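You operate a simulated robot arm through the tools that you are given. There is no shell and no other tool. Be economical: measure what you need, move in short steps, check, and stop when the job is done.

You are at the controls of a simulated two-armed robot. One attempt, no reset.

TASK
Take the green cloth from the blue mat and lay it out flat on the top of the steel bench.

The check looks at the end state, three seconds after you hand in, the way a careful person would. Anything else that was tipped, shoved, dropped, spilled or broken makes it a failure. Flat cloth is picked up by pressing the open fingertips on it (5 to 10 N) and closing them slowly along it; thin cloth reads only 2 to 8 mm in the jaws.

THE ROBOT
Two 7-joint arms with two-finger parallel grippers on one trunk, on a base that drives. Base frame: it is fixed to the floor where the robot stands at the start and does not move with it; the origin is under the middle of the robot, x ahead of it, y to its left, z up; the surface under the hand at the start is at about z = 900. Units: mm, degrees, N and s.
The left shoulder is at the start at [62, 162, 1070], the right one opposite. With the tool pointing down near the work surface each hand reaches from about 360 to 880 mm from the robot's upright axis, wherever it stands, measured 20 degrees to its own side. Places, roughly: top of the steel bench [600, 1100, 900]. Payload 3.43 kg a hand.
Tool frame (each hand has its own): the origin (TCP) lies between the finger pads and is the grasp point; the fingertips stand 34 mm ahead of it; z points along the fingers, y is the line along which they close. The gripper opens to 128 mm. The fingers are 24 mm wide and 12 mm thick; the gripper's body (48 by 130 mm) begins 96 mm behind the TCP.
Orientation is that of the tool frame in the base frame, as a unit quaternion [x, y, z, w]. With the fingers straight down and closing along the base's y, the tool's x points along the base's -x, its y along +y and its z along -z.

THE INTERFACE
- The arms move only by the tool servo_tool. It takes "left_steps", "right_steps" or both (then of equal length, played together; a hand with none holds still); each is a list of rows, each a list of 7 numbers: the shift along the tool's x, y, z in units of 300 mm (1.0 is 300 mm), then the turn, a rotation vector about the tool's x, y, z in units of 45 degrees (1.0 is 45 degrees), then the finger opening in mm, from 0 to 128. In form: [[tx, ty, tz, wx, wy, wz, grip], ...]. A call has 1 to 8 rows; each row is the pose to reach, as a shift and turn from the pose commanded when the call began, along the tool's axes at that moment. A call with a number of a shift or a turn outside -1 to 1 is refused whole. Each row takes 0.2 s and may step no farther than 50 mm and 8.6 degrees from the row before; otherwise, or with a gripper value out of range, the whole call is refused. A pose out of reach is approached as far as the arm can. The call stops where the force on the tool passes 40 N (or 10 N more than at its start, if that is more) or the arm is blocked; 0.2 s more then pass. Each finger travels about 153 mm/s and halts on what it meets, pressing with about 41 N; the grip force reading is that of the motor and also rises with nothing between the fingers. The clock runs only during rows and for 0.2 s after the last one: add rows that repeat a pose to give the fingers time. It gives the time, the measured TCP pose, the force on the tool (base axes), the opening and the grip force at its end, in the units of the frame above (readings bear some noise), with the torque about the TCP (base axes, N m) and any sound that the robot's microphone picked up.
- Cameras (640 x 400 px; columns grow to the right, rows downward): "scene" is now at [125.5, 8.4, 1292]; the picture's right is [0.24, -0.97, 0.00], its down [-0.59, -0.15, -0.80] and it looks along [0.77, 0.19, -0.60] (base axes); focal length 255 px, centre (320, 200). "left" rides on the left gripper at [76, 11, -160] in its tool frame; the picture's right is [-0.15, 0.99, 0.00], its down [-0.88, -0.13, -0.46] and it looks along [-0.45, -0.07, 0.89] (tool axes); focal length 234 px, centre (320, 200). "right" rides on the right gripper at [76, -11, -160] in its tool frame; the picture's right is [0.15, 0.99, 0.00], its down [-0.88, 0.13, -0.46] and it looks along [-0.45, 0.07, 0.89] (tool axes); focal length 234 px, centre (320, 200). There is no depth. A picture from a camera that has moved, and an enlarged one, comes with that camera's place and axes in the base frame and with its lens. The place of the scene camera against the robot may be out by one fixed shift of up to 12 mm in any direction.
- snapshot(camera): a new picture of that camera. It takes no simulated time.
- slide_trunk(by): slides the trunk up (or, below 0, down) by that many mm; the arms and the scene camera ride with it, the base frame stays. It gives what a move gives, with no picture.
- steer(legs): drives the robot by 1 to 6 legs, each [ahead, left, turn to the left] in mm, mm and degrees, along the robot's own axes; the way and the turn of a leg run together, so that a leg with both is an arc; at most 1500 mm and 180 degrees a leg. The arms and the cameras ride along, it lands a little off, and it stops where it bumps. It gives what a move gives.
- pan_tilt(pan, tilt): turns the head with the scene camera to pan (to the left, within 86 degrees either way) and tilt (down, from -29 to 69), counted from straight ahead of the robot. It gives what a move gives.
- zoom(camera, box): a new picture of the part [left, top, right, bottom] of that camera's present view, enlarged. It takes no simulated time.
- job_done(): hands the job in; it is judged then, once.

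Work in short steps. Places have to be worked out from the pictures, the camera data and where the tool is seen: move nearer, look again, correct. Check each grasp and each placing, and mend what went wrong. You have 120 turns and 88 pictures in all, those below and enlarged ones among them. Open the grippers and draw the arms clear of the work before you hand the job in, unless the task says otherwise; then end with one line.

The tools are called after "Request:" as name(argument=value, ...) on one line, values as JSON. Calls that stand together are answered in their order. servo_tool: Moves the arms, as the interface text tells. Its arguments: {"type":"object","properties":{"left_steps":{"type":"array","items":{"type":"array","items":{"type":"number"}}},"right_steps":{"type":"array","items":{"type":"array","items":{"type":"number"}}}},"required":[]} The other tools are called the same way: slide_trunk (by) slides the trunk up or down; steer (legs) drives the base; pan_tilt (pan, tilt) turns the head that bears the scene camera; snapshot (camera) takes a picture; zoom (camera, box) takes an enlarged picture of a part of a camera's view; job_done () hands the job in.

At the start:

```text
time_s: 0.0
left_ee_pos: [564.6, 340.2, 1058.3]
left_orientation: [-0.001, 1.0, 0.001, 0.004]
left_ft_force: [0.3, -0.3, -0.5]
left_moment: [-0.02, -0.01, -0.01]
left_opening: 128.1
left_finger_force: 0.0
right_ee_pos: [508.1, -70.9, 1093.1]
right_orientation: [0.0, 1.0, 0.0, 0.004]
right_ft_force: [0.2, 0.4, -0.5]
right_moment: [0.04, -0.01, 0.0]
right_opening: 127.8
right_finger_force: 0.1
trunk travel left (down, up): [-550.0, 390.0]
robot x, y, heading: [-4.2, 1.1, -0.2]
head pan, tilt: [13.9, 37.7]
```

scene: 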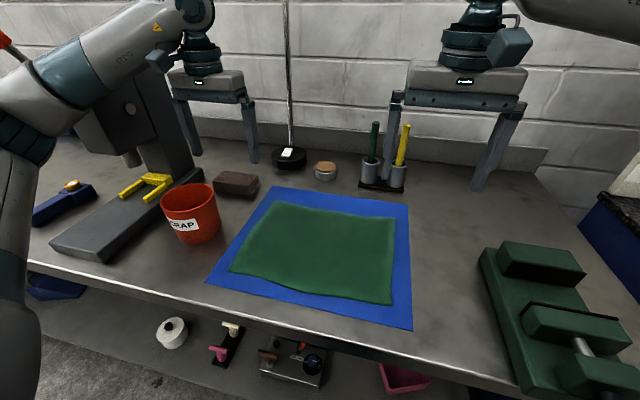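
right: 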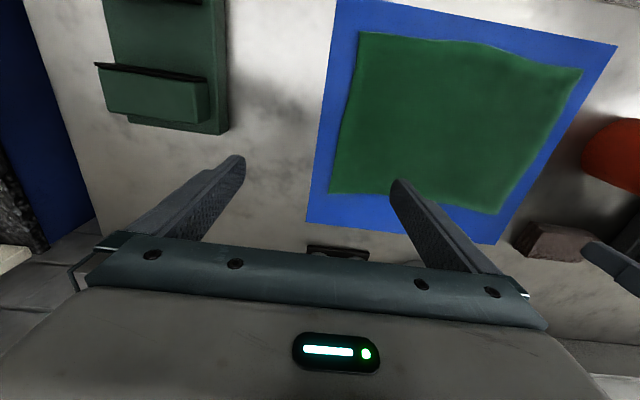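
left: 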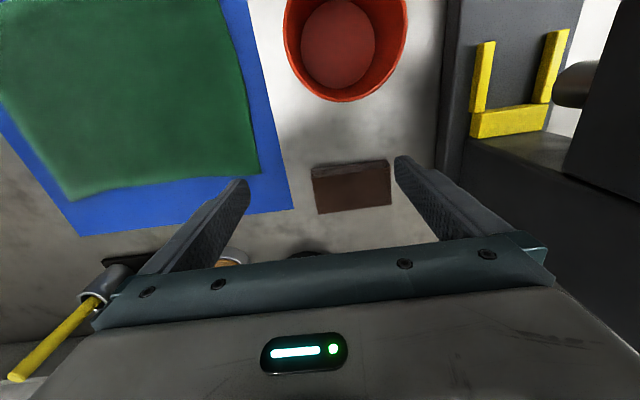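

The cloth lies at roughly x 375–600, y −53–243. I'll look left to find the steel bench.

Request:
pan_tilt(pan=65, tilt=35)

Request:
snapshot(camera="scene")

```text
time_s: 1.2
left_ee_pos: [565.3, 341.3, 1058.6]
left_orientation: [-0.001, 1.0, 0.001, 0.003]
left_ft_force: [-0.6, 0.3, 0.3]
left_moment: [0.0, 0.03, -0.03]
left_opening: 127.8
left_finger_force: 0.0
right_ee_pos: [508.3, -70.5, 1093.8]
right_orientation: [0.0, 1.0, 0.001, 0.003]
right_ft_force: [0.4, 0.8, 1.0]
right_moment: [0.02, -0.01, -0.02]
right_opening: 127.8
right_finger_force: 0.1
trunk travel left (down, up): [-550.0, 390.0]
robot x, y, heading: [-0.4, -1.5, 0.2]
head pan, tilt: [65.0, 35.0]
```

```text
84 pictures are left
camera scene: at [79.2, 66.9, 1295.8], right [0.91, -0.42, 0.01], down [-0.24, -0.52, -0.82], along [0.35, 0.74, -0.57], focal length 255 px, centre (320, 200)
```

scene: 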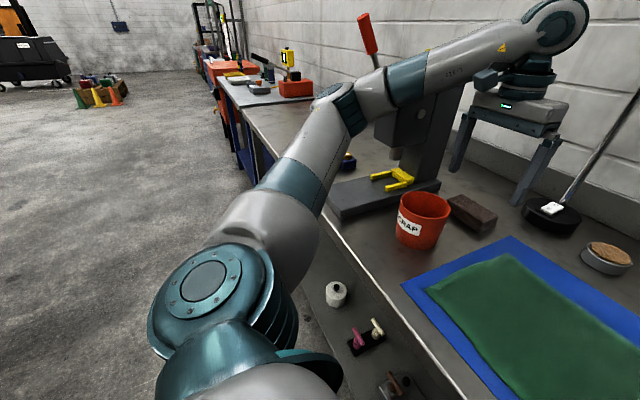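

Request:
zoom(camera="scene", box=[180, 20, 420, 170])

```text
2.67 times, centred on (300, 95) of scene
camera zoom: at [79.2, 66.9, 1295.8], right [0.91, -0.42, 0.01], down [-0.24, -0.52, -0.82], along [0.35, 0.74, -0.57], focal length 681 px, centre (373, 480)
```

zoom: 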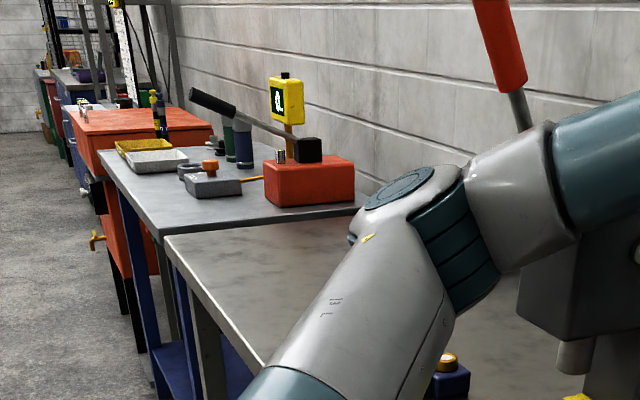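

The bench runs from here to about y≈1560, with the drill press between. I'll pick the cloth by its two far corners, (592,250) and (592,−41) from the wrist views. Next I bring both hands above points just inside those corners.

Request:
servo_tool(left_steps=[[-0.01, -0.113, 0.05, 0, 0, 0, 100], [-0.02, -0.226, 0.13, 0, 0, 0, 70], [-0.03, -0.34, 0.21, 0, 0, 0, 50], [-0.04, -0.453, 0.29, 0, 0, 0, 50], [-0.04, -0.453, 0.327, 0, 0, 0, 50]], right_steps=[[-0.06, 0.06, 0.05, 0, 0, 0, 100], [-0.12, 0.12, 0.15, 0, 0, 0, 70], [-0.18, 0.19, 0.27, 0, 0, 0, 50], [-0.23, 0.248, 0.39, 0, 0, 0, 50], [-0.23, 0.248, 0.447, 0, 0, 0, 50]])

Request:
pan_tilt(pan=10, tilt=42)

Request:
snapshot(camera="left")

Request:
snapshot(camera="right")

Request:
snapshot(camera="scene")

```text
time_s: 2.4
left_ee_pos: [583.9, 206.5, 956.9]
left_orientation: [-0.001, 1.0, 0.0, 0.0]
left_ft_force: [0.4, 0.5, -0.5]
left_moment: [-0.04, -0.01, 0.01]
left_opening: 50.1
left_finger_force: 0.0
right_ee_pos: [585.6, 6.7, 957.0]
right_orientation: [0.001, 1.0, 0.0, 0.001]
right_ft_force: [-0.6, 0.6, 0.1]
right_moment: [-0.03, -0.02, -0.01]
right_opening: 49.8
right_finger_force: 0.1
trunk travel left (down, up): [-550.0, 390.0]
robot x, y, heading: [1.5, 0.8, 0.4]
head pan, tilt: [65.0, 35.0]
```

```text
time_s: 3.6
left_ee_pos: [584.3, 205.4, 956.0]
left_orientation: [0.0, 1.0, 0.001, 0.0]
left_ft_force: [-0.4, 0.3, -0.1]
left_moment: [0.03, 0.0, 0.03]
left_opening: 50.1
left_finger_force: 0.1
right_ee_pos: [584.9, 6.3, 954.8]
right_orientation: [0.001, 1.0, 0.001, 0.0]
right_ft_force: [0.7, 0.5, -1.0]
right_moment: [-0.03, 0.0, -0.03]
right_opening: 50.1
right_finger_force: 0.1
trunk travel left (down, up): [-550.0, 390.0]
robot x, y, heading: [-2.5, 2.0, -0.1]
head pan, tilt: [10.0, 42.0]
```

```text
82 pictures are left
camera left: at [508.9, 217.4, 1116.0], right [0.14, 0.99, 0.0], down [0.88, -0.13, 0.45], along [0.45, -0.07, -0.89], focal length 234 px, centre (320, 200)
```

left: 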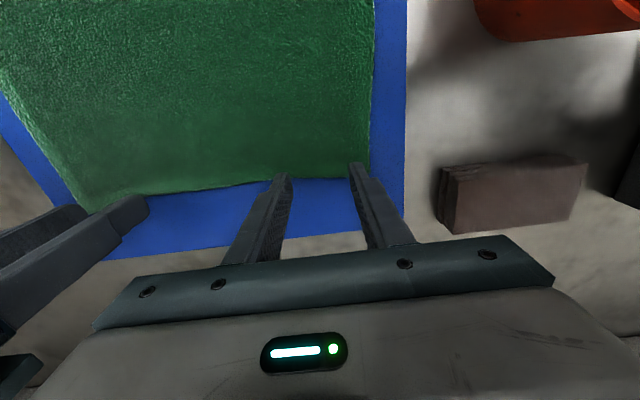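

```text
81 pictures are left
camera right: at [510.7, -4.5, 1115.9], right [-0.15, 0.99, 0.0], down [0.88, 0.13, 0.46], along [0.45, 0.07, -0.89], focal length 234 px, centre (320, 200)
```

right: 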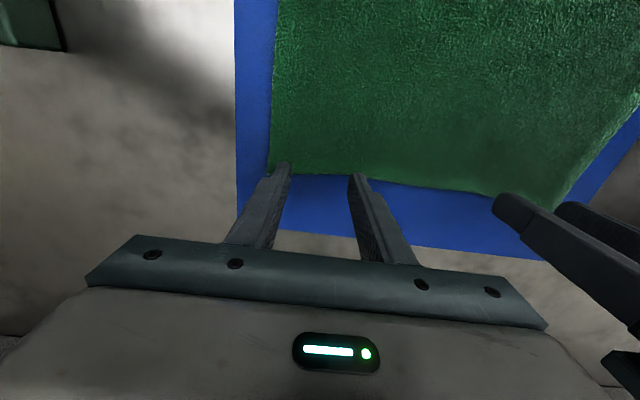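

```text
80 pictures are left
camera scene: at [134.1, 4.0, 1284.6], right [0.17, -0.98, 0.0], down [-0.66, -0.12, -0.74], along [0.73, 0.13, -0.67], focal length 255 px, centre (320, 200)
```

scene: 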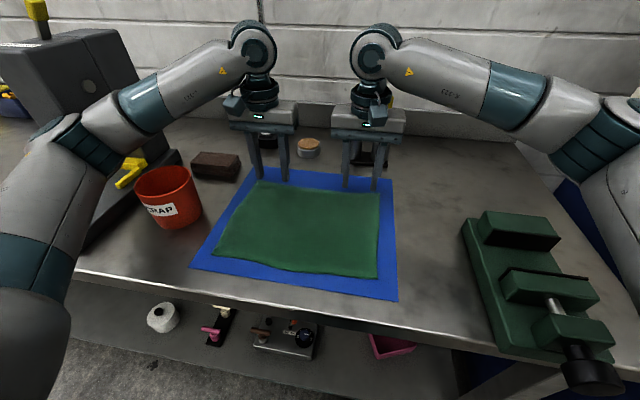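

Far edge is at x≈592–598 here, so the fingers need to go about 10 mm nearer. I shift and lower to just above contact.

Request:
servo_tool(left_steps=[[0.037, 0, 0, 0, 0, 0, 50], [0.037, 0, 0.04, 0, 0, 0, 50], [0.037, 0, 0.05, 0, 0, 0, 50], [0.037, 0, 0.053, 0, 0, 0, 50]], right_steps=[[0.037, 0, 0, 0, 0, 0, 50], [0.037, 0, 0.04, 0, 0, 0, 50], [0.037, 0, 0.05, 0, 0, 0, 50], [0.037, 0, 0.053, 0, 0, 0, 50]])

```text
time_s: 4.6
left_ee_pos: [574.4, 206.4, 939.9]
left_orientation: [-0.002, 1.0, -0.001, -0.001]
left_ft_force: [0.5, -0.3, 1.0]
left_moment: [-0.01, 0.03, 0.01]
left_opening: 49.8
left_finger_force: 0.0
right_ee_pos: [574.2, 5.4, 939.7]
right_orientation: [0.0, 1.0, -0.001, 0.0]
right_ft_force: [-1.1, 0.2, -0.8]
right_moment: [-0.05, 0.05, 0.0]
right_opening: 50.0
right_finger_force: 0.1
trunk travel left (down, up): [-550.0, 390.0]
robot x, y, heading: [2.5, 2.4, 0.0]
head pan, tilt: [10.0, 42.0]
```

No contact yet; lowering further in 1 mm steps.

Request:
servo_tool(left_steps=[[0, 0, 0.0033, 0, 0, 0, 50], [0, 0, 0.0067, 0, 0, 0, 50], [0, 0, 0.0067, 0, 0, 0, 50]], right_steps=[[0, 0, 0.0033, 0, 0, 0, 50], [0, 0, 0.0067, 0, 0, 0, 50], [0, 0, 0.0067, 0, 0, 0, 50]])

```text
time_s: 5.4
left_ee_pos: [573.4, 205.6, 937.5]
left_orientation: [0.0, 1.0, 0.0, 0.0]
left_ft_force: [0.4, -0.2, 4.5]
left_moment: [0.02, -0.01, 0.01]
left_opening: 50.2
left_finger_force: 0.1
right_ee_pos: [574.4, 6.0, 938.9]
right_orientation: [0.0, 1.0, 0.0, -0.001]
right_ft_force: [0.6, 0.8, 1.7]
right_moment: [0.01, -0.04, 0.02]
right_opening: 49.9
right_finger_force: 0.0
trunk travel left (down, up): [-550.0, 390.0]
robot x, y, heading: [-1.7, 2.4, -0.2]
head pan, tilt: [10.0, 42.0]
```

Contact started (4.5 N and 1.7 N). A bit more press, to about 7 N.

Request:
servo_tool(left_steps=[[0, 0, 0.0025, 0, 0, 0, 50], [0, 0, 0.0025, 0, 0, 0, 50]], right_steps=[[0, 0, 0.004, 0, 0, 0, 50], [0, 0, 0.005, 0, 0, 0, 50]])

```text
time_s: 6.0
left_ee_pos: [573.7, 206.4, 937.3]
left_orientation: [-0.001, 1.0, 0.001, 0.0]
left_ft_force: [1.7, -2.2, 7.5]
left_moment: [0.03, -0.06, 0.01]
left_opening: 50.3
left_finger_force: 0.1
right_ee_pos: [574.4, 5.8, 938.3]
right_orientation: [0.0, 1.0, 0.002, 0.001]
right_ft_force: [1.6, 0.2, 6.7]
right_moment: [0.06, -0.06, 0.0]
right_opening: 50.0
right_finger_force: 0.0
trunk travel left (down, up): [-550.0, 390.0]
robot x, y, heading: [-1.3, -0.9, -0.0]
head pan, tilt: [10.0, 42.0]
```

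Now pressing about 7 N on both; closing slowly.

Request:
servo_tool(left_steps=[[0, 0, 0, 0, 0, 0, 44], [0, 0, 0, 0, 0, 0, 38], [0, 0, 0, 0, 0, 0, 32], [0, 0, 0, 0, 0, 0, 26], [0, 0, 0, 0, 0, 0, 20], [0, 0, 0, 0, 0, 0, 14], [0, 0, 0, 0, 0, 0, 8], [0, 0, 0, 0, 0, 0, 2]], right_steps=[[0, 0, 0, 0, 0, 0, 44], [0, 0, 0, 0, 0, 0, 38], [0, 0, 0, 0, 0, 0, 32], [0, 0, 0, 0, 0, 0, 26], [0, 0, 0, 0, 0, 0, 20], [0, 0, 0, 0, 0, 0, 14], [0, 0, 0, 0, 0, 0, 8], [0, 0, 0, 0, 0, 0, 2]])

Request:
snapshot(camera="left")

Request:
snapshot(camera="right")

```text
time_s: 7.8
left_ee_pos: [572.4, 205.6, 936.8]
left_orientation: [-0.001, 1.0, -0.001, 0.0]
left_ft_force: [0.3, -15.1, 8.1]
left_moment: [-0.53, -0.03, 0.04]
left_opening: 5.9
left_finger_force: 40.4
right_ee_pos: [573.0, 7.9, 936.7]
right_orientation: [-0.002, 1.0, 0.001, 0.0]
right_ft_force: [0.3, 15.1, 6.8]
right_moment: [0.51, 0.0, -0.01]
right_opening: 6.2
right_finger_force: 40.1
trunk travel left (down, up): [-550.0, 390.0]
robot x, y, heading: [0.5, 0.1, -0.0]
head pan, tilt: [10.0, 42.0]
```

```text
79 pictures are left
camera left: at [496.8, 217.4, 1097.3], right [0.15, 0.99, 0.0], down [0.88, -0.13, 0.46], along [0.45, -0.07, -0.89], focal length 234 px, centre (320, 200)
```

left: 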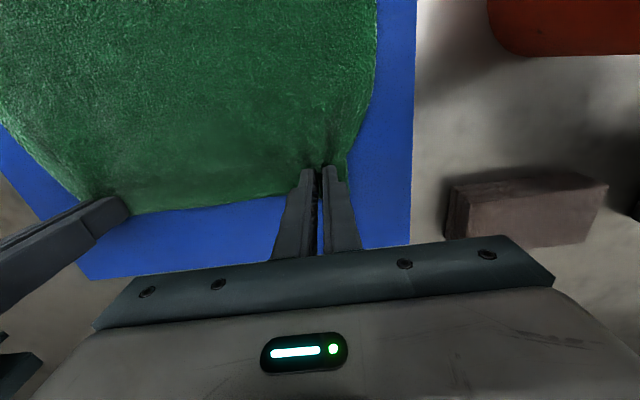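

```text
78 pictures are left
camera right: at [497.4, -4.6, 1097.3], right [-0.15, 0.99, 0.0], down [0.88, 0.13, 0.46], along [0.45, 0.07, -0.89], focal length 234 px, centre (320, 200)
```

right: 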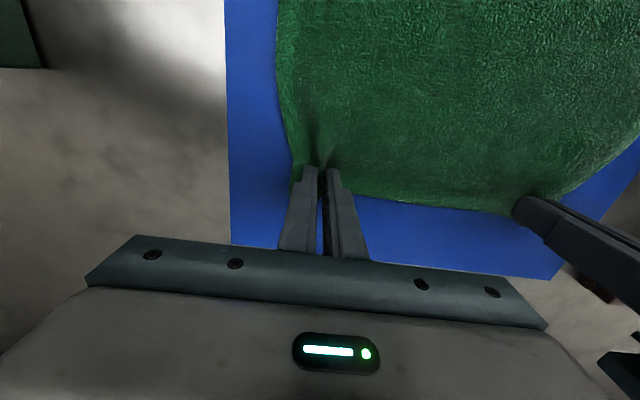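

Both read ~6 mm with folds in the jaws and 15 N tension between the hands. I ease the hands inward 6 mm and lift.

Request:
servo_tool(left_steps=[[0, -0.01, -0.01, 0, 0, 0, 0], [0, -0.02, -0.04, 0, 0, 0, 0], [0, -0.02, -0.1, 0, 0, 0, 0], [0, -0.02, -0.18, 0, 0, 0, 0], [0, -0.02, -0.27, 0, 0, 0, 0]], right_steps=[[0, 0.01, -0.01, 0, 0, 0, 0], [0, 0.02, -0.04, 0, 0, 0, 0], [0, 0.02, -0.1, 0, 0, 0, 0], [0, 0.02, -0.18, 0, 0, 0, 0], [0, 0.02, -0.27, 0, 0, 0, 0]])

Request:
snapshot(camera="scene")

```text
time_s: 9.0
left_ee_pos: [573.2, 201.5, 1017.8]
left_orientation: [-0.001, 1.0, 0.0, 0.001]
left_ft_force: [-0.1, -1.9, 0.5]
left_moment: [-0.09, -0.05, -0.03]
left_opening: 4.2
left_finger_force: 38.9
right_ee_pos: [573.3, 12.4, 1018.4]
right_orientation: [-0.001, 1.0, -0.001, 0.0]
right_ft_force: [-0.5, 1.9, 0.0]
right_moment: [0.07, -0.02, -0.01]
right_opening: 5.3
right_finger_force: 39.9
trunk travel left (down, up): [-550.0, 390.0]
robot x, y, heading: [1.2, -3.6, 0.0]
head pan, tilt: [10.0, 42.0]
```

```text
77 pictures are left
camera scene: at [132.8, 3.8, 1284.6], right [0.17, -0.98, 0.0], down [-0.66, -0.12, -0.74], along [0.73, 0.13, -0.67], focal length 255 px, centre (320, 200)
```

scene: 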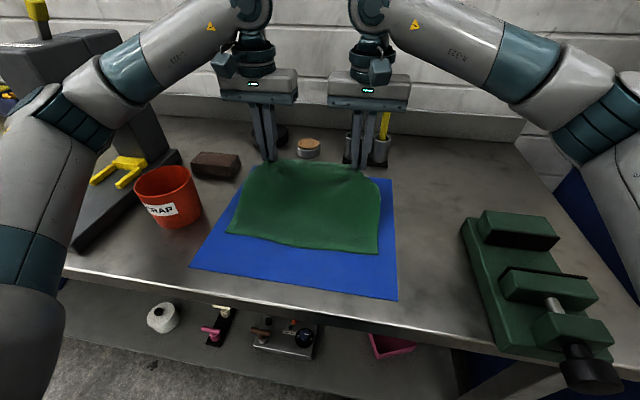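

Cloth lifts cleanly by both corners. Raise the trunk so it hangs clear.

Request:
slide_trunk(by=240)

Request:
snapshot(camera="scene")

```text
time_s: 11.0
left_ee_pos: [556.6, 199.5, 1139.1]
left_orientation: [0.008, 0.996, 0.007, -0.084]
left_ft_force: [4.5, -18.5, 8.8]
left_moment: [-0.82, 0.07, 0.17]
left_opening: 4.3
left_finger_force: 38.6
right_ee_pos: [573.7, 19.8, 1222.9]
right_orientation: [-0.007, 1.0, 0.005, -0.005]
right_ft_force: [-2.6, 18.6, -9.8]
right_moment: [0.67, 0.2, 0.02]
right_opening: 6.5
right_finger_force: 40.8
trunk travel left (down, up): [-756.0, 184.0]
robot x, y, heading: [-4.3, -1.2, 0.4]
head pan, tilt: [10.0, 42.0]
stopped: the arm was blocked; the commanded pose is now the measured one
```

```text
76 pictures are left
camera scene: at [136.9, 5.7, 1494.3], right [0.18, -0.98, 0.0], down [-0.66, -0.12, -0.74], along [0.73, 0.13, -0.67], focal length 255 px, centre (320, 200)
```

scene: 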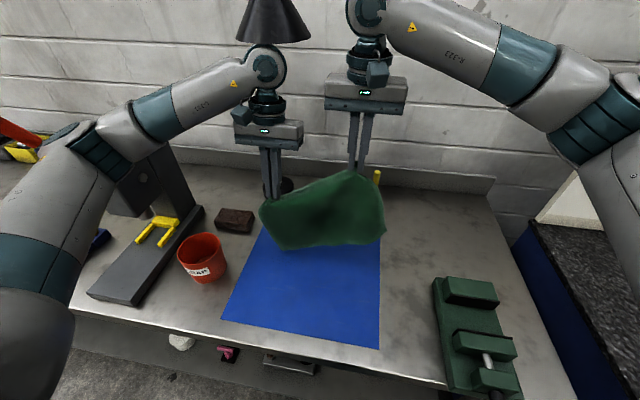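

The left wrist bumped a lamp shade overhead. I lower the trunk to unload it, then back away.

Request:
slide_trunk(by=-40)

Request:
snapshot(camera="scene")

```text
time_s: 11.8
left_ee_pos: [549.4, 197.8, 1096.1]
left_orientation: [0.007, 0.997, 0.009, -0.082]
left_ft_force: [4.3, -26.1, 13.4]
left_moment: [-1.1, -0.1, 0.24]
left_opening: 4.3
left_finger_force: 38.3
right_ee_pos: [568.7, 16.9, 1183.1]
right_orientation: [-0.005, 1.0, 0.005, -0.001]
right_ft_force: [-4.6, 25.1, -13.3]
right_moment: [0.88, 0.17, 0.05]
right_opening: 6.9
right_finger_force: 41.0
trunk travel left (down, up): [-716.0, 224.0]
robot x, y, heading: [1.7, 1.9, 0.2]
head pan, tilt: [10.0, 42.0]
```

```text
75 pictures are left
camera scene: at [130.0, 3.4, 1450.9], right [0.18, -0.98, 0.0], down [-0.66, -0.12, -0.74], along [0.73, 0.13, -0.67], focal length 255 px, centre (320, 200)
```

scene: 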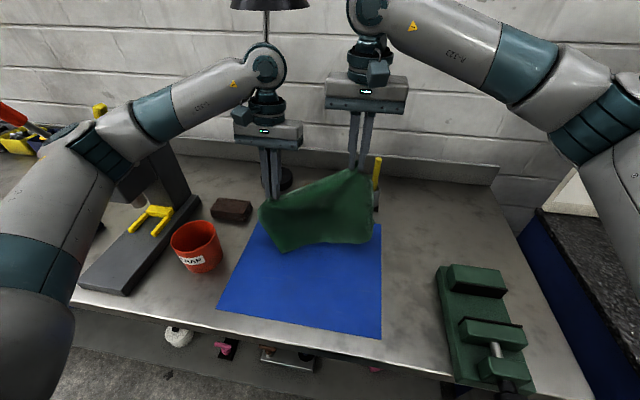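

The lamp still stands. I lower the right hand to the left's level to relieve cloth tension and straighten the left hand's tilt.

Request:
servo_tool(right_steps=[[0, 0, 0.1, 0, 0, 0, 0], [0, 0, 0.2, 0, 0, 0, 0], [0, 0, 0.29, 0, 0, 0, 0], [0, 0, 0.29, 0, 0, 0, 0]], left_steps=[[0, 0, 0, 0, -0.05, 0, 0], [0, 0, 0, 0, -0.1, 0, 0], [0, 0, 0, 0, -0.15, 0, 0], [0, 0, 0, 0, -0.2, 0, 0]])

Request:
snapshot(camera="left")

Request:
snapshot(camera="scene")

```text
time_s: 12.8
left_ee_pos: [550.4, 199.5, 1095.8]
left_orientation: [0.008, 1.0, 0.01, -0.005]
left_ft_force: [0.1, -0.4, -0.3]
left_moment: [-0.01, 0.01, -0.05]
left_opening: 4.3
left_finger_force: 38.4
right_ee_pos: [570.5, 18.2, 1096.7]
right_orientation: [-0.003, 1.0, 0.002, -0.001]
right_ft_force: [0.1, 0.0, 0.1]
right_moment: [-0.02, -0.01, 0.01]
right_opening: 5.4
right_finger_force: 39.3
trunk travel left (down, up): [-716.0, 224.0]
robot x, y, heading: [-2.6, 1.6, 0.3]
head pan, tilt: [10.0, 42.0]
```

```text
74 pictures are left
camera left: at [476.4, 209.5, 1256.3], right [0.16, 0.99, 0.02], down [0.88, -0.15, 0.44], along [0.44, -0.06, -0.9], focal length 234 px, centre (320, 200)
```

left: 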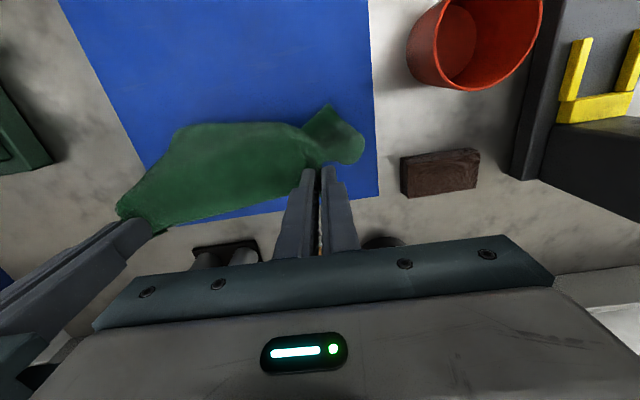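

```text
73 pictures are left
camera scene: at [131.1, 4.1, 1450.6], right [0.18, -0.98, 0.0], down [-0.66, -0.12, -0.74], along [0.73, 0.13, -0.67], focal length 255 px, centre (320, 200)
```

scene: 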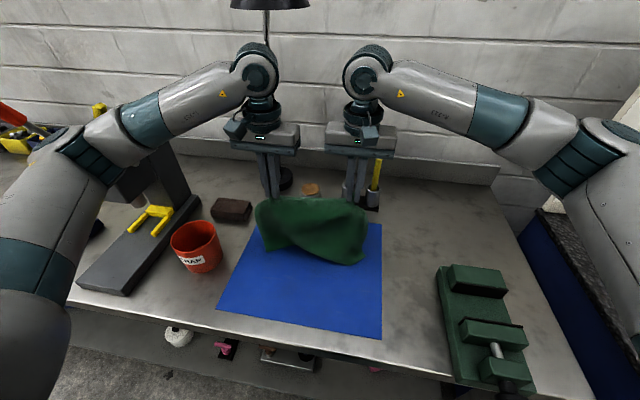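

Balanced now. I back off 250 mm so the wrists clear the lamp before raising.

Request:
steer(legs=[[-250, 0, 0]])

Request:
snapshot(camera="scene")

```text
time_s: 14.6
left_ee_pos: [302.8, 197.3, 1094.5]
left_orientation: [0.009, 1.0, 0.009, -0.005]
left_ft_force: [0.0, -0.4, 0.2]
left_moment: [-0.03, -0.01, -0.03]
left_opening: 4.5
left_finger_force: 38.7
right_ee_pos: [321.2, 16.2, 1093.6]
right_orientation: [-0.003, 1.0, 0.003, -0.002]
right_ft_force: [0.7, 0.5, -0.8]
right_moment: [0.02, 0.03, -0.04]
right_opening: 5.0
right_finger_force: 39.5
trunk travel left (down, up): [-716.0, 224.0]
robot x, y, heading: [-254.6, -1.1, -0.1]
head pan, tilt: [10.0, 42.0]
```

```text
72 pictures are left
camera scene: at [-117.8, 3.5, 1450.4], right [0.17, -0.98, 0.0], down [-0.66, -0.12, -0.74], along [0.73, 0.13, -0.67], focal length 255 px, centre (320, 200)
```

scene: 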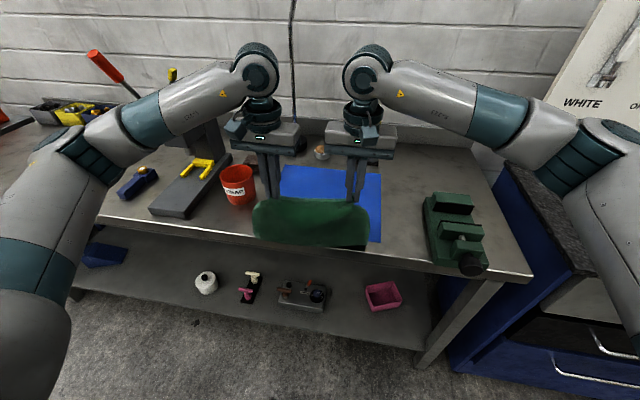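

Cloth hangs nicely. Back further, raise the trunk, then drive left, and look.

Request:
steer(legs=[[-200, 0, 0], [0, 1000, 0]])

Request:
slide_trunk(by=150)

Request:
snapshot(camera="scene")

```text
time_s: 21.0
left_ee_pos: [103.2, 1199.0, 1095.7]
left_orientation: [0.011, 1.0, 0.01, -0.006]
left_ft_force: [-0.2, -0.6, 0.0]
left_moment: [-0.02, -0.03, 0.0]
left_opening: 4.5
left_finger_force: 38.6
right_ee_pos: [121.7, 1017.3, 1094.8]
right_orientation: [-0.002, 1.0, 0.003, -0.001]
right_ft_force: [-0.9, 1.3, -0.6]
right_moment: [-0.01, 0.0, -0.01]
right_opening: 5.2
right_finger_force: 39.6
trunk travel left (down, up): [-716.0, 224.0]
robot x, y, heading: [-455.1, 1001.9, 0.1]
head pan, tilt: [10.0, 42.0]
```

```text
time_s: 22.8
left_ee_pos: [102.6, 1199.0, 1244.2]
left_orientation: [0.01, 1.0, 0.009, -0.005]
left_ft_force: [-0.1, -0.4, -0.1]
left_moment: [-0.02, 0.03, -0.04]
left_opening: 4.1
left_finger_force: 38.5
right_ee_pos: [121.9, 1018.1, 1244.8]
right_orientation: [-0.002, 1.0, 0.003, -0.001]
right_ft_force: [0.5, -0.6, -0.4]
right_moment: [-0.01, -0.02, -0.01]
right_opening: 5.3
right_finger_force: 39.9
trunk travel left (down, up): [-866.0, 74.0]
robot x, y, heading: [-451.2, 1002.6, -0.0]
head pan, tilt: [10.0, 42.0]
```

```text
71 pictures are left
camera scene: at [-317.3, 1005.9, 1600.5], right [0.17, -0.99, 0.0], down [-0.66, -0.11, -0.74], along [0.73, 0.13, -0.67], focal length 255 px, centre (320, 200)
```

scene: 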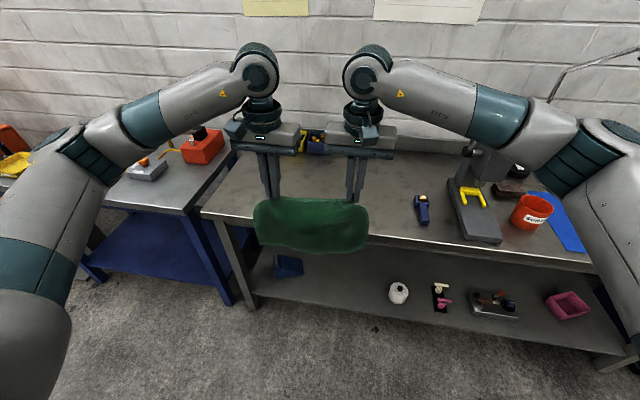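

The area x 330–750, y 850–1500 is free. I drive ahead 350 mm, and align the left hand with the right (18 mm further forward).

Request:
steer(legs=[[350, 60, 0]])

Request:
servo_tool(left_steps=[[-0.03, 0.01, 0, 0, 0, 0, 0], [-0.06, 0.015, 0, 0, 0, 0, 0], [-0.06, 0.015, 0, 0, 0, 0, 0]])

Request:
snapshot(camera="scene")

Request:
snapshot(camera="left")

```text
time_s: 25.1
left_ee_pos: [450.1, 1259.1, 1245.7]
left_orientation: [0.011, 1.0, 0.009, -0.004]
left_ft_force: [0.6, -0.3, -0.4]
left_moment: [-0.05, 0.0, -0.04]
left_opening: 4.3
left_finger_force: 38.9
right_ee_pos: [467.9, 1077.1, 1246.7]
right_orientation: [-0.002, 1.0, 0.004, -0.001]
right_ft_force: [0.2, -0.4, -0.2]
right_moment: [0.01, -0.04, -0.06]
right_opening: 5.1
right_finger_force: 39.5
trunk travel left (down, up): [-866.0, 74.0]
robot x, y, heading: [-98.7, 1062.8, 0.0]
head pan, tilt: [10.0, 42.0]
```

```text
time_s: 25.9
left_ee_pos: [469.6, 1262.1, 1245.9]
left_orientation: [0.011, 1.0, 0.01, -0.006]
left_ft_force: [0.4, 0.0, 0.3]
left_moment: [-0.03, 0.03, -0.01]
left_opening: 4.4
left_finger_force: 38.6
right_ee_pos: [471.4, 1077.4, 1245.5]
right_orientation: [-0.001, 1.0, 0.003, -0.002]
right_ft_force: [0.5, 1.2, -0.7]
right_moment: [0.01, 0.02, -0.02]
right_opening: 5.5
right_finger_force: 39.8
trunk travel left (down, up): [-866.0, 74.0]
robot x, y, heading: [-104.6, 1063.5, -0.1]
head pan, tilt: [10.0, 42.0]
```

```text
70 pictures are left
camera scene: at [32.1, 1066.0, 1600.5], right [0.17, -0.98, 0.0], down [-0.66, -0.12, -0.74], along [0.73, 0.13, -0.67], focal length 255 px, centre (320, 200)
```

scene: 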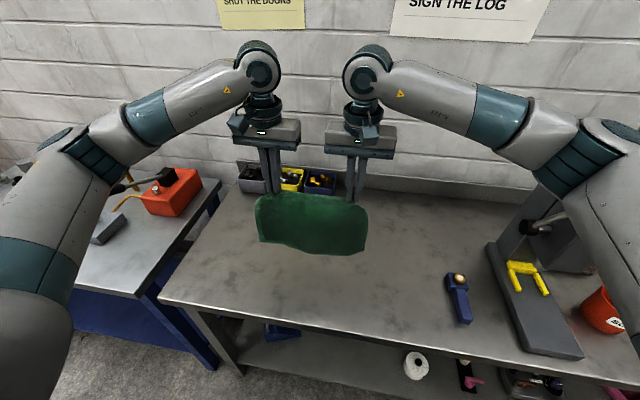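

```text
69 pictures are left
camera left: at [396.3, 1273.4, 1405.9], right [0.17, 0.99, 0.02], down [0.88, -0.16, 0.44], along [0.44, -0.06, -0.9], focal length 234 px, centre (320, 200)
```

left: 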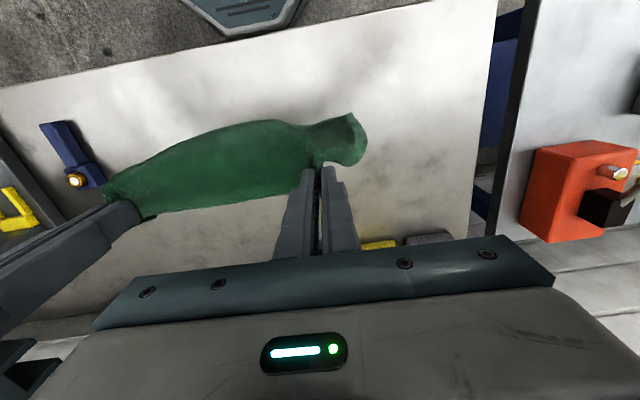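

Clear below; bins are far back at x≈850. Lower the trunk so the hem is just about at the bench.

Request:
slide_trunk(by=-110)

Request:
snapshot(camera="scene")

Request:
snapshot(camera="right")

```text
time_s: 27.3
left_ee_pos: [468.7, 1263.1, 1134.7]
left_orientation: [0.011, 1.0, 0.009, -0.005]
left_ft_force: [0.9, -1.0, -0.3]
left_moment: [-0.03, -0.04, -0.02]
left_opening: 4.2
left_finger_force: 39.0
right_ee_pos: [469.5, 1076.9, 1134.8]
right_orientation: [-0.002, 1.0, 0.003, -0.002]
right_ft_force: [1.0, 0.0, 0.1]
right_moment: [0.0, 0.01, -0.02]
right_opening: 5.1
right_finger_force: 39.5
trunk travel left (down, up): [-756.0, 184.0]
robot x, y, heading: [-101.1, 1064.4, -0.1]
head pan, tilt: [10.0, 42.0]
```

```text
68 pictures are left
camera scene: at [30.8, 1065.7, 1490.7], right [0.17, -0.98, 0.0], down [-0.66, -0.12, -0.74], along [0.73, 0.13, -0.67], focal length 255 px, centre (320, 200)
```

scene: 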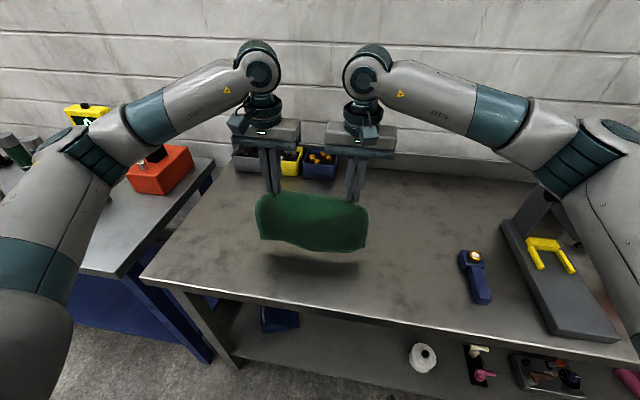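

```text
67 pictures are left
camera right: at [394.8, 1065.5, 1295.7], right [-0.15, 0.99, 0.01], down [0.88, 0.13, 0.45], along [0.45, 0.07, -0.89], focal length 234 px, centre (320, 200)
```

right: 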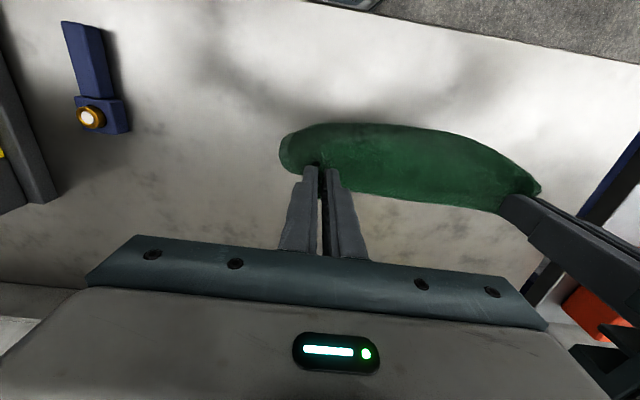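

Hem still hangs a few cm above the bench, trailing toward the robot. I back up 70 mm for reach room, then lower and move forward so it lays out near-to-far.

Request:
steer(legs=[[-70, 0, 0]])

Request:
servo_tool(left_steps=[[0, 0.007, 0.05, 0, 0, 0, 0], [0, 0.007, 0.1, 0, 0, 0, 0], [-0.1, 0.007, 0.15, 0, 0, 0, 0], [-0.22, 0.007, 0.22, 0, 0, 0, 0], [-0.34, 0.007, 0.3, 0, 0, 0, 0]], right_steps=[[0, 0, 0.05, 0, 0, 0, 0], [0, 0, 0.1, 0, 0, 0, 0], [-0.1, 0, 0.15, 0, 0, 0, 0], [-0.22, 0, 0.22, 0, 0, 0, 0], [-0.34, 0, 0.3, 0, 0, 0, 0]])

Request:
snapshot(camera="scene")

Request:
snapshot(camera="left")

```text
time_s: 28.3
left_ee_pos: [403.2, 1263.3, 1134.5]
left_orientation: [0.009, 1.0, 0.01, -0.006]
left_ft_force: [0.2, -0.5, -0.1]
left_moment: [-0.09, 0.01, -0.02]
left_opening: 4.2
left_finger_force: 38.8
right_ee_pos: [403.4, 1077.0, 1134.6]
right_orientation: [-0.002, 1.0, 0.003, -0.003]
right_ft_force: [0.8, -0.6, -0.4]
right_moment: [0.04, 0.03, -0.02]
right_opening: 5.3
right_finger_force: 39.4
trunk travel left (down, up): [-756.0, 184.0]
robot x, y, heading: [-169.6, 1060.3, 0.0]
head pan, tilt: [10.0, 42.0]
```

```text
time_s: 29.5
left_ee_pos: [503.2, 1266.5, 1041.7]
left_orientation: [0.01, 1.0, 0.01, -0.005]
left_ft_force: [-0.4, -0.6, -0.6]
left_moment: [-0.05, 0.04, -0.03]
left_opening: 4.2
left_finger_force: 38.5
right_ee_pos: [504.0, 1078.9, 1043.6]
right_orientation: [-0.002, 1.0, 0.003, -0.003]
right_ft_force: [0.6, 1.7, -0.4]
right_moment: [0.04, 0.03, -0.01]
right_opening: 5.2
right_finger_force: 39.7
trunk travel left (down, up): [-756.0, 184.0]
robot x, y, heading: [-165.7, 1061.4, -0.1]
head pan, tilt: [10.0, 42.0]
```

```text
66 pictures are left
camera scene: at [-36.0, 1066.1, 1490.4], right [0.17, -0.98, 0.0], down [-0.66, -0.12, -0.74], along [0.73, 0.13, -0.67], focal length 255 px, centre (320, 200)
```

scene: 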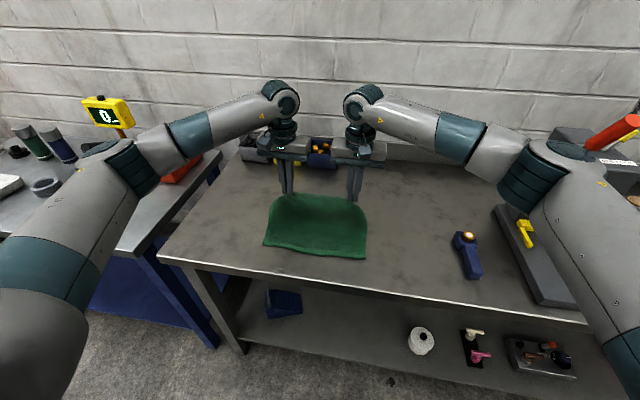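

```text
65 pictures are left
camera left: at [429.5, 1276.1, 1204.0], right [0.17, 0.99, 0.02], down [0.88, -0.16, 0.44], along [0.44, -0.06, -0.9], focal length 234 px, centre (320, 200)
```

left: 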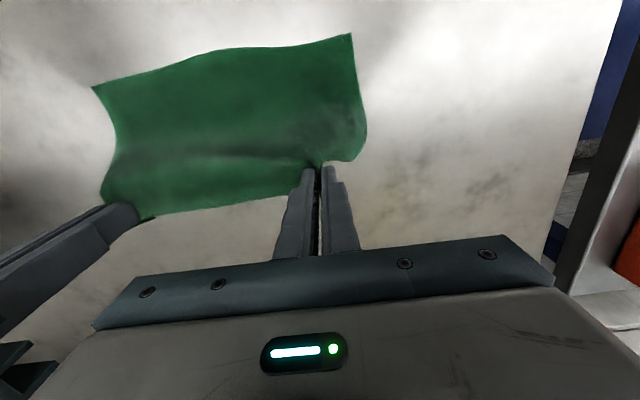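

Laying out nicely. I continue down and forward, stopping just above the bench.

Request:
servo_tool(left_steps=[[-0.11, 0.0, 0.07, 0, 0, 0, 0], [-0.2, 0.003, 0.16, 0, 0, 0, 0], [-0.27, 0.006, 0.25, 0, 0, 0, 0], [-0.32, 0.006, 0.32, 0, 0, 0, 0], [-0.4, 0.008, 0.325, 0, 0, 0, 0]], right_steps=[[-0.11, 0, 0.07, 0, 0, 0, 0], [-0.2, 0, 0.16, 0, 0, 0, 0], [-0.27, 0, 0.25, 0, 0, 0, 0], [-0.32, 0, 0.32, 0, 0, 0, 0], [-0.4, -0.002, 0.325, 0, 0, 0, 0]])

Request:
snapshot(camera="scene")

Request:
snapshot(camera="left")

Request:
snapshot(camera="right")

```text
time_s: 30.7
left_ee_pos: [621.7, 1267.9, 945.5]
left_orientation: [0.01, 1.0, 0.01, -0.005]
left_ft_force: [-0.5, -0.9, -0.1]
left_moment: [-0.08, 0.02, -0.01]
left_opening: 4.2
left_finger_force: 39.2
right_ee_pos: [611.0, 1079.4, 947.6]
right_orientation: [-0.004, 1.0, 0.003, -0.002]
right_ft_force: [0.8, 1.6, -0.6]
right_moment: [0.05, -0.01, -0.02]
right_opening: 5.3
right_finger_force: 39.3
right hand out of reach, approached as far as the arm can: row 5
trunk travel left (down, up): [-756.0, 184.0]
robot x, y, heading: [-170.7, 1061.0, -0.1]
head pan, tilt: [10.0, 42.0]
```

```text
64 pictures are left
camera scene: at [-37.7, 1065.4, 1490.5], right [0.17, -0.98, 0.0], down [-0.66, -0.12, -0.74], along [0.73, 0.13, -0.67], focal length 255 px, centre (320, 200)
```

scene: 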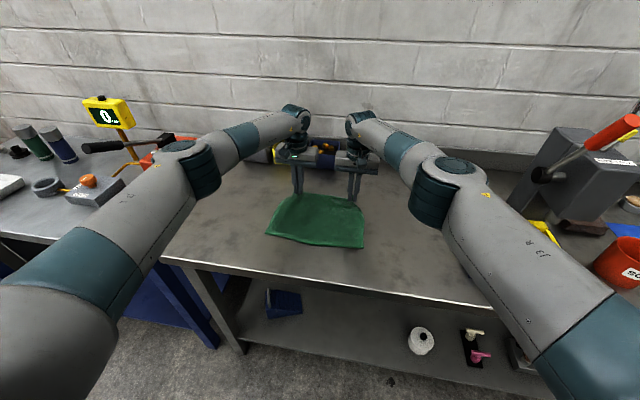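

```text
63 pictures are left
camera left: at [547.1, 1277.6, 1106.3], right [0.17, 0.99, 0.02], down [0.88, -0.16, 0.44], along [0.44, -0.06, -0.9], focal length 234 px, centre (320, 200)
```

left: 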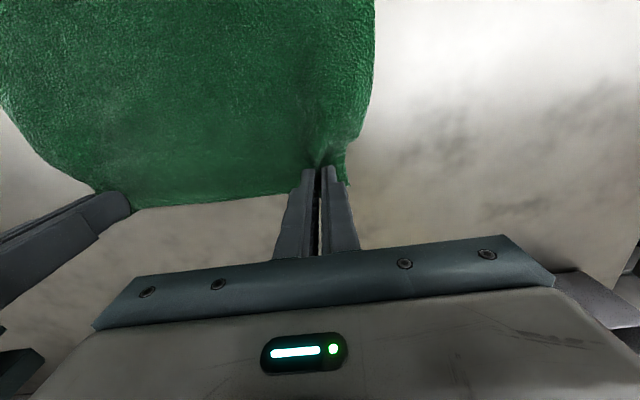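

```text
62 pictures are left
camera right: at [536.1, 1067.6, 1107.3], right [-0.15, 0.99, 0.01], down [0.88, 0.13, 0.45], along [0.45, 0.07, -0.89], focal length 234 px, centre (320, 200)
```

right: 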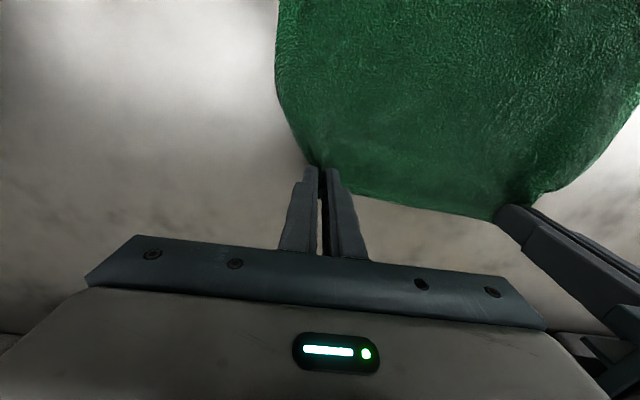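

Right arm reached its limit; cloth looks mostly laid. Let me look at it closely, and at the clearance of the left elbow.

Request:
zoom(camera="scene", box=[220, 130, 420, 270])

Request:
zoom(camera="scene", box=[60, 80, 260, 220])

```text
2.86 times, centred on (320, 200) of scene
camera zoom: at [-37.7, 1065.4, 1490.5], right [0.17, -0.98, 0.0], down [-0.66, -0.12, -0.74], along [0.73, 0.13, -0.67], focal length 730 px, centre (320, 200)
```

zoom: 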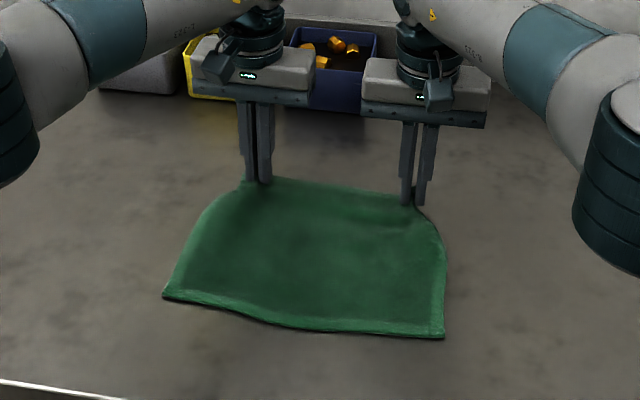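

```text
2.86 times, centred on (160, 150) of scene
camera zoom: at [-37.7, 1065.4, 1490.5], right [0.17, -0.98, 0.0], down [-0.66, -0.12, -0.74], along [0.73, 0.13, -0.67], focal length 730 px, centre (777, 343)
```

zoom: 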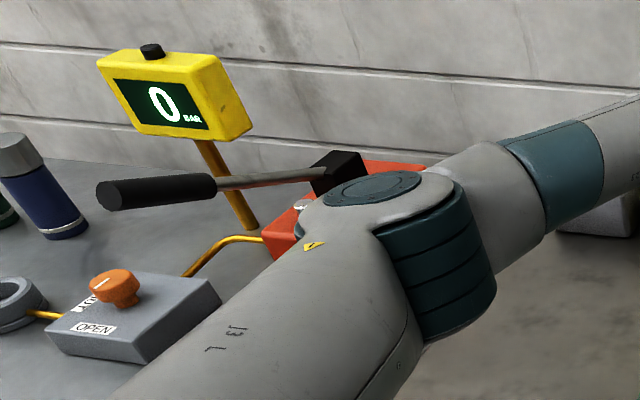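

The cloth is flat apart from the pinches. Lower the hands to the bench so that opening will spread the folds back.

Request:
slide_trunk(by=-8)

Request:
servo_tool(left_steps=[[0, 0, 0.0033, 0, 0, 0, 0], [0, 0, 0.0067, 0, 0, 0, 0]], right_steps=[[0, 0, 0.0067, 0, 0, 0, 0], [0, 0, 0.0133, 0, 0, 0, 0]])

```text
time_s: 31.3
left_ee_pos: [621.0, 1267.0, 939.8]
left_orientation: [0.01, 1.0, 0.009, -0.005]
left_ft_force: [0.5, -1.3, 1.4]
left_moment: [-0.01, 0.0, 0.0]
left_opening: 4.3
left_finger_force: 37.9
right_ee_pos: [609.9, 1079.5, 940.8]
right_orientation: [-0.003, 1.0, 0.003, -0.001]
right_ft_force: [0.4, 2.4, 4.8]
right_moment: [0.08, -0.04, -0.05]
right_opening: 5.2
right_finger_force: 39.3
trunk travel left (down, up): [-748.0, 192.0]
robot x, y, heading: [-175.2, 1060.7, -0.0]
head pan, tilt: [10.0, 42.0]
```

```text
time_s: 31.9
left_ee_pos: [618.7, 1267.6, 938.1]
left_orientation: [0.009, 1.0, 0.01, -0.004]
left_ft_force: [-0.9, -2.2, 4.7]
left_moment: [-0.06, 0.0, -0.01]
left_opening: 4.3
left_finger_force: 38.4
right_ee_pos: [610.7, 1078.8, 938.7]
right_orientation: [-0.002, 1.0, 0.004, 0.0]
right_ft_force: [4.1, 1.8, 20.6]
right_moment: [0.08, -0.08, -0.05]
right_opening: 5.4
right_finger_force: 39.6
trunk travel left (down, up): [-748.0, 192.0]
robot x, y, heading: [-173.1, 1059.6, 0.1]
head pan, tilt: [10.0, 42.0]
```

Both touch; right presses a bit hard, so I ease it to ~8 N and open slowly.

Request:
servo_tool(left_steps=[[0, 0, 0.002, 0, 0, 0, 4], [0, 0, 0.002, 0, 0, 0, 12], [0, 0, 0.002, 0, 0, 0, 20], [0, 0, 0.002, 0, 0, 0, 28], [0, 0, 0.002, 0, 0, 0, 36], [0, 0, 0.002, 0, 0, 0, 44], [0, 0, 0.002, 0, 0, 0, 52], [0, 0, 0.002, 0, 0, 0, 54]], right_steps=[[0, 0, -0.007, 0, 0, 0, 4], [0, 0, -0.007, 0, 0, 0, 12], [0, 0, -0.007, 0, 0, 0, 20], [0, 0, -0.007, 0, 0, 0, 28], [0, 0, -0.007, 0, 0, 0, 36], [0, 0, -0.007, 0, 0, 0, 44], [0, 0, -0.007, 0, 0, 0, 52], [0, 0, -0.007, 0, 0, 0, 54]])

Request:
snapshot(camera="left")

Request:
snapshot(camera="right")

```text
time_s: 33.7
left_ee_pos: [619.3, 1267.2, 936.5]
left_orientation: [0.009, 1.0, 0.009, -0.004]
left_ft_force: [-0.1, 2.1, 12.3]
left_moment: [-0.23, 0.02, -0.03]
left_opening: 51.5
left_finger_force: 0.1
right_ee_pos: [609.4, 1079.5, 939.0]
right_orientation: [-0.003, 1.0, 0.003, -0.001]
right_ft_force: [0.3, -0.9, 7.4]
right_moment: [0.16, -0.01, 0.03]
right_opening: 53.2
right_finger_force: 0.1
trunk travel left (down, up): [-748.0, 192.0]
robot x, y, heading: [-168.8, 1062.7, -0.2]
head pan, tilt: [10.0, 42.0]
```

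```text
59 pictures are left
camera left: at [544.5, 1277.9, 1098.0], right [0.17, 0.99, 0.02], down [0.88, -0.16, 0.45], along [0.44, -0.06, -0.89], focal length 234 px, centre (320, 200)
```

left: 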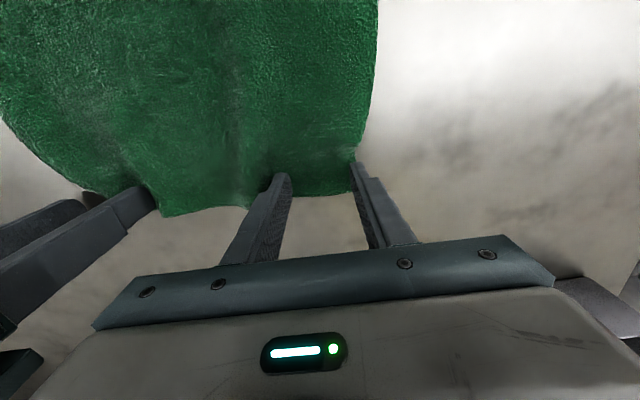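

```text
58 pictures are left
camera right: at [533.7, 1067.3, 1099.1], right [-0.15, 0.99, 0.01], down [0.88, 0.13, 0.46], along [0.45, 0.07, -0.89], focal length 234 px, centre (320, 200)
```

right: 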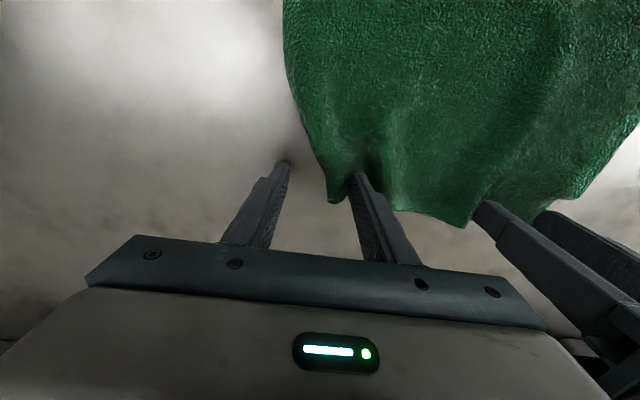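

Inner fingers pushed slack toward the middle. Lift both hands off gently and look.

Request:
servo_tool(left_steps=[[0, 0, -0.02, 0, 0, 0, 54], [0, 0, -0.15, 0, 0, 0, 54], [0, 0, -0.3, 0, 0, 0, 54]], right_steps=[[0, 0, -0.02, 0, 0, 0, 54], [0, 0, -0.15, 0, 0, 0, 54], [0, 0, -0.3, 0, 0, 0, 54]])

Request:
snapshot(camera="left")

Request:
snapshot(camera="right")

Request:
zoom(camera="scene", box=[220, 130, 420, 270])

```text
time_s: 34.5
left_ee_pos: [619.7, 1264.5, 1025.2]
left_orientation: [0.011, 1.0, 0.009, -0.005]
left_ft_force: [0.0, 0.4, 0.3]
left_moment: [-0.01, -0.02, -0.02]
left_opening: 54.1
left_finger_force: 0.1
right_ee_pos: [607.7, 1079.5, 1029.5]
right_orientation: [-0.002, 1.0, 0.003, -0.001]
right_ft_force: [-0.2, -0.9, -0.2]
right_moment: [-0.02, -0.04, 0.0]
right_opening: 54.1
right_finger_force: 0.0
trunk travel left (down, up): [-748.0, 192.0]
robot x, y, heading: [-172.4, 1058.9, -0.1]
head pan, tilt: [10.0, 42.0]
```

```text
57 pictures are left
camera left: at [545.7, 1274.3, 1186.3], right [0.17, 0.99, 0.02], down [0.88, -0.16, 0.44], along [0.44, -0.06, -0.9], focal length 234 px, centre (320, 200)
```

left: 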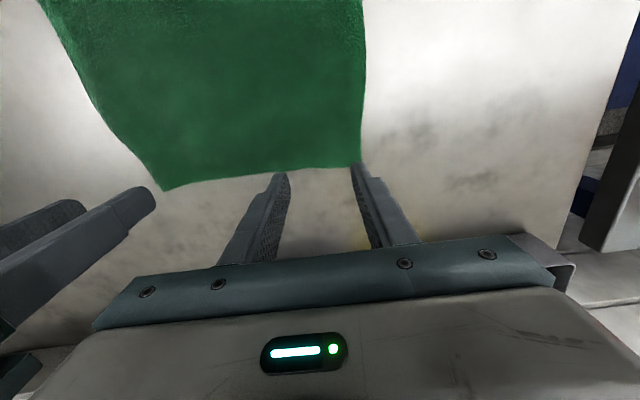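

```text
56 pictures are left
camera right: at [533.9, 1066.6, 1189.6], right [-0.15, 0.99, 0.01], down [0.88, 0.13, 0.46], along [0.45, 0.07, -0.89], focal length 234 px, centre (320, 200)
```

right: 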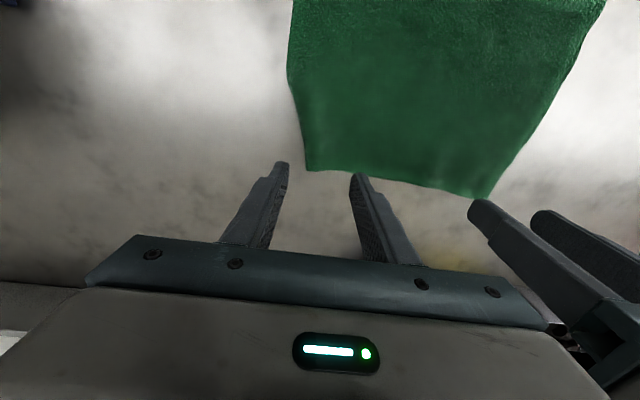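

```text
2.86 times, centred on (320, 200) of scene
camera zoom: at [-40.4, 1065.5, 1482.6], right [0.17, -0.98, 0.0], down [-0.66, -0.12, -0.74], along [0.73, 0.13, -0.67], focal length 730 px, centre (320, 200)
```

zoom: 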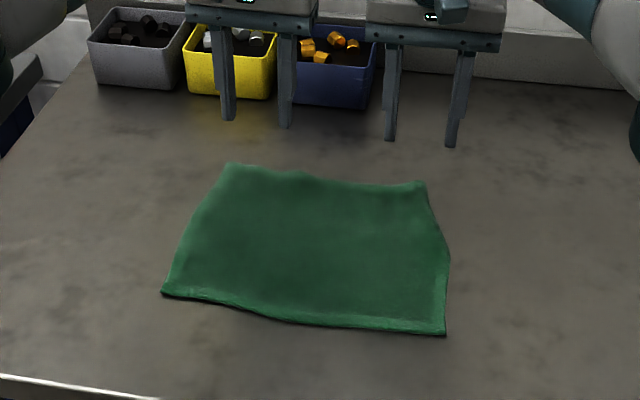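

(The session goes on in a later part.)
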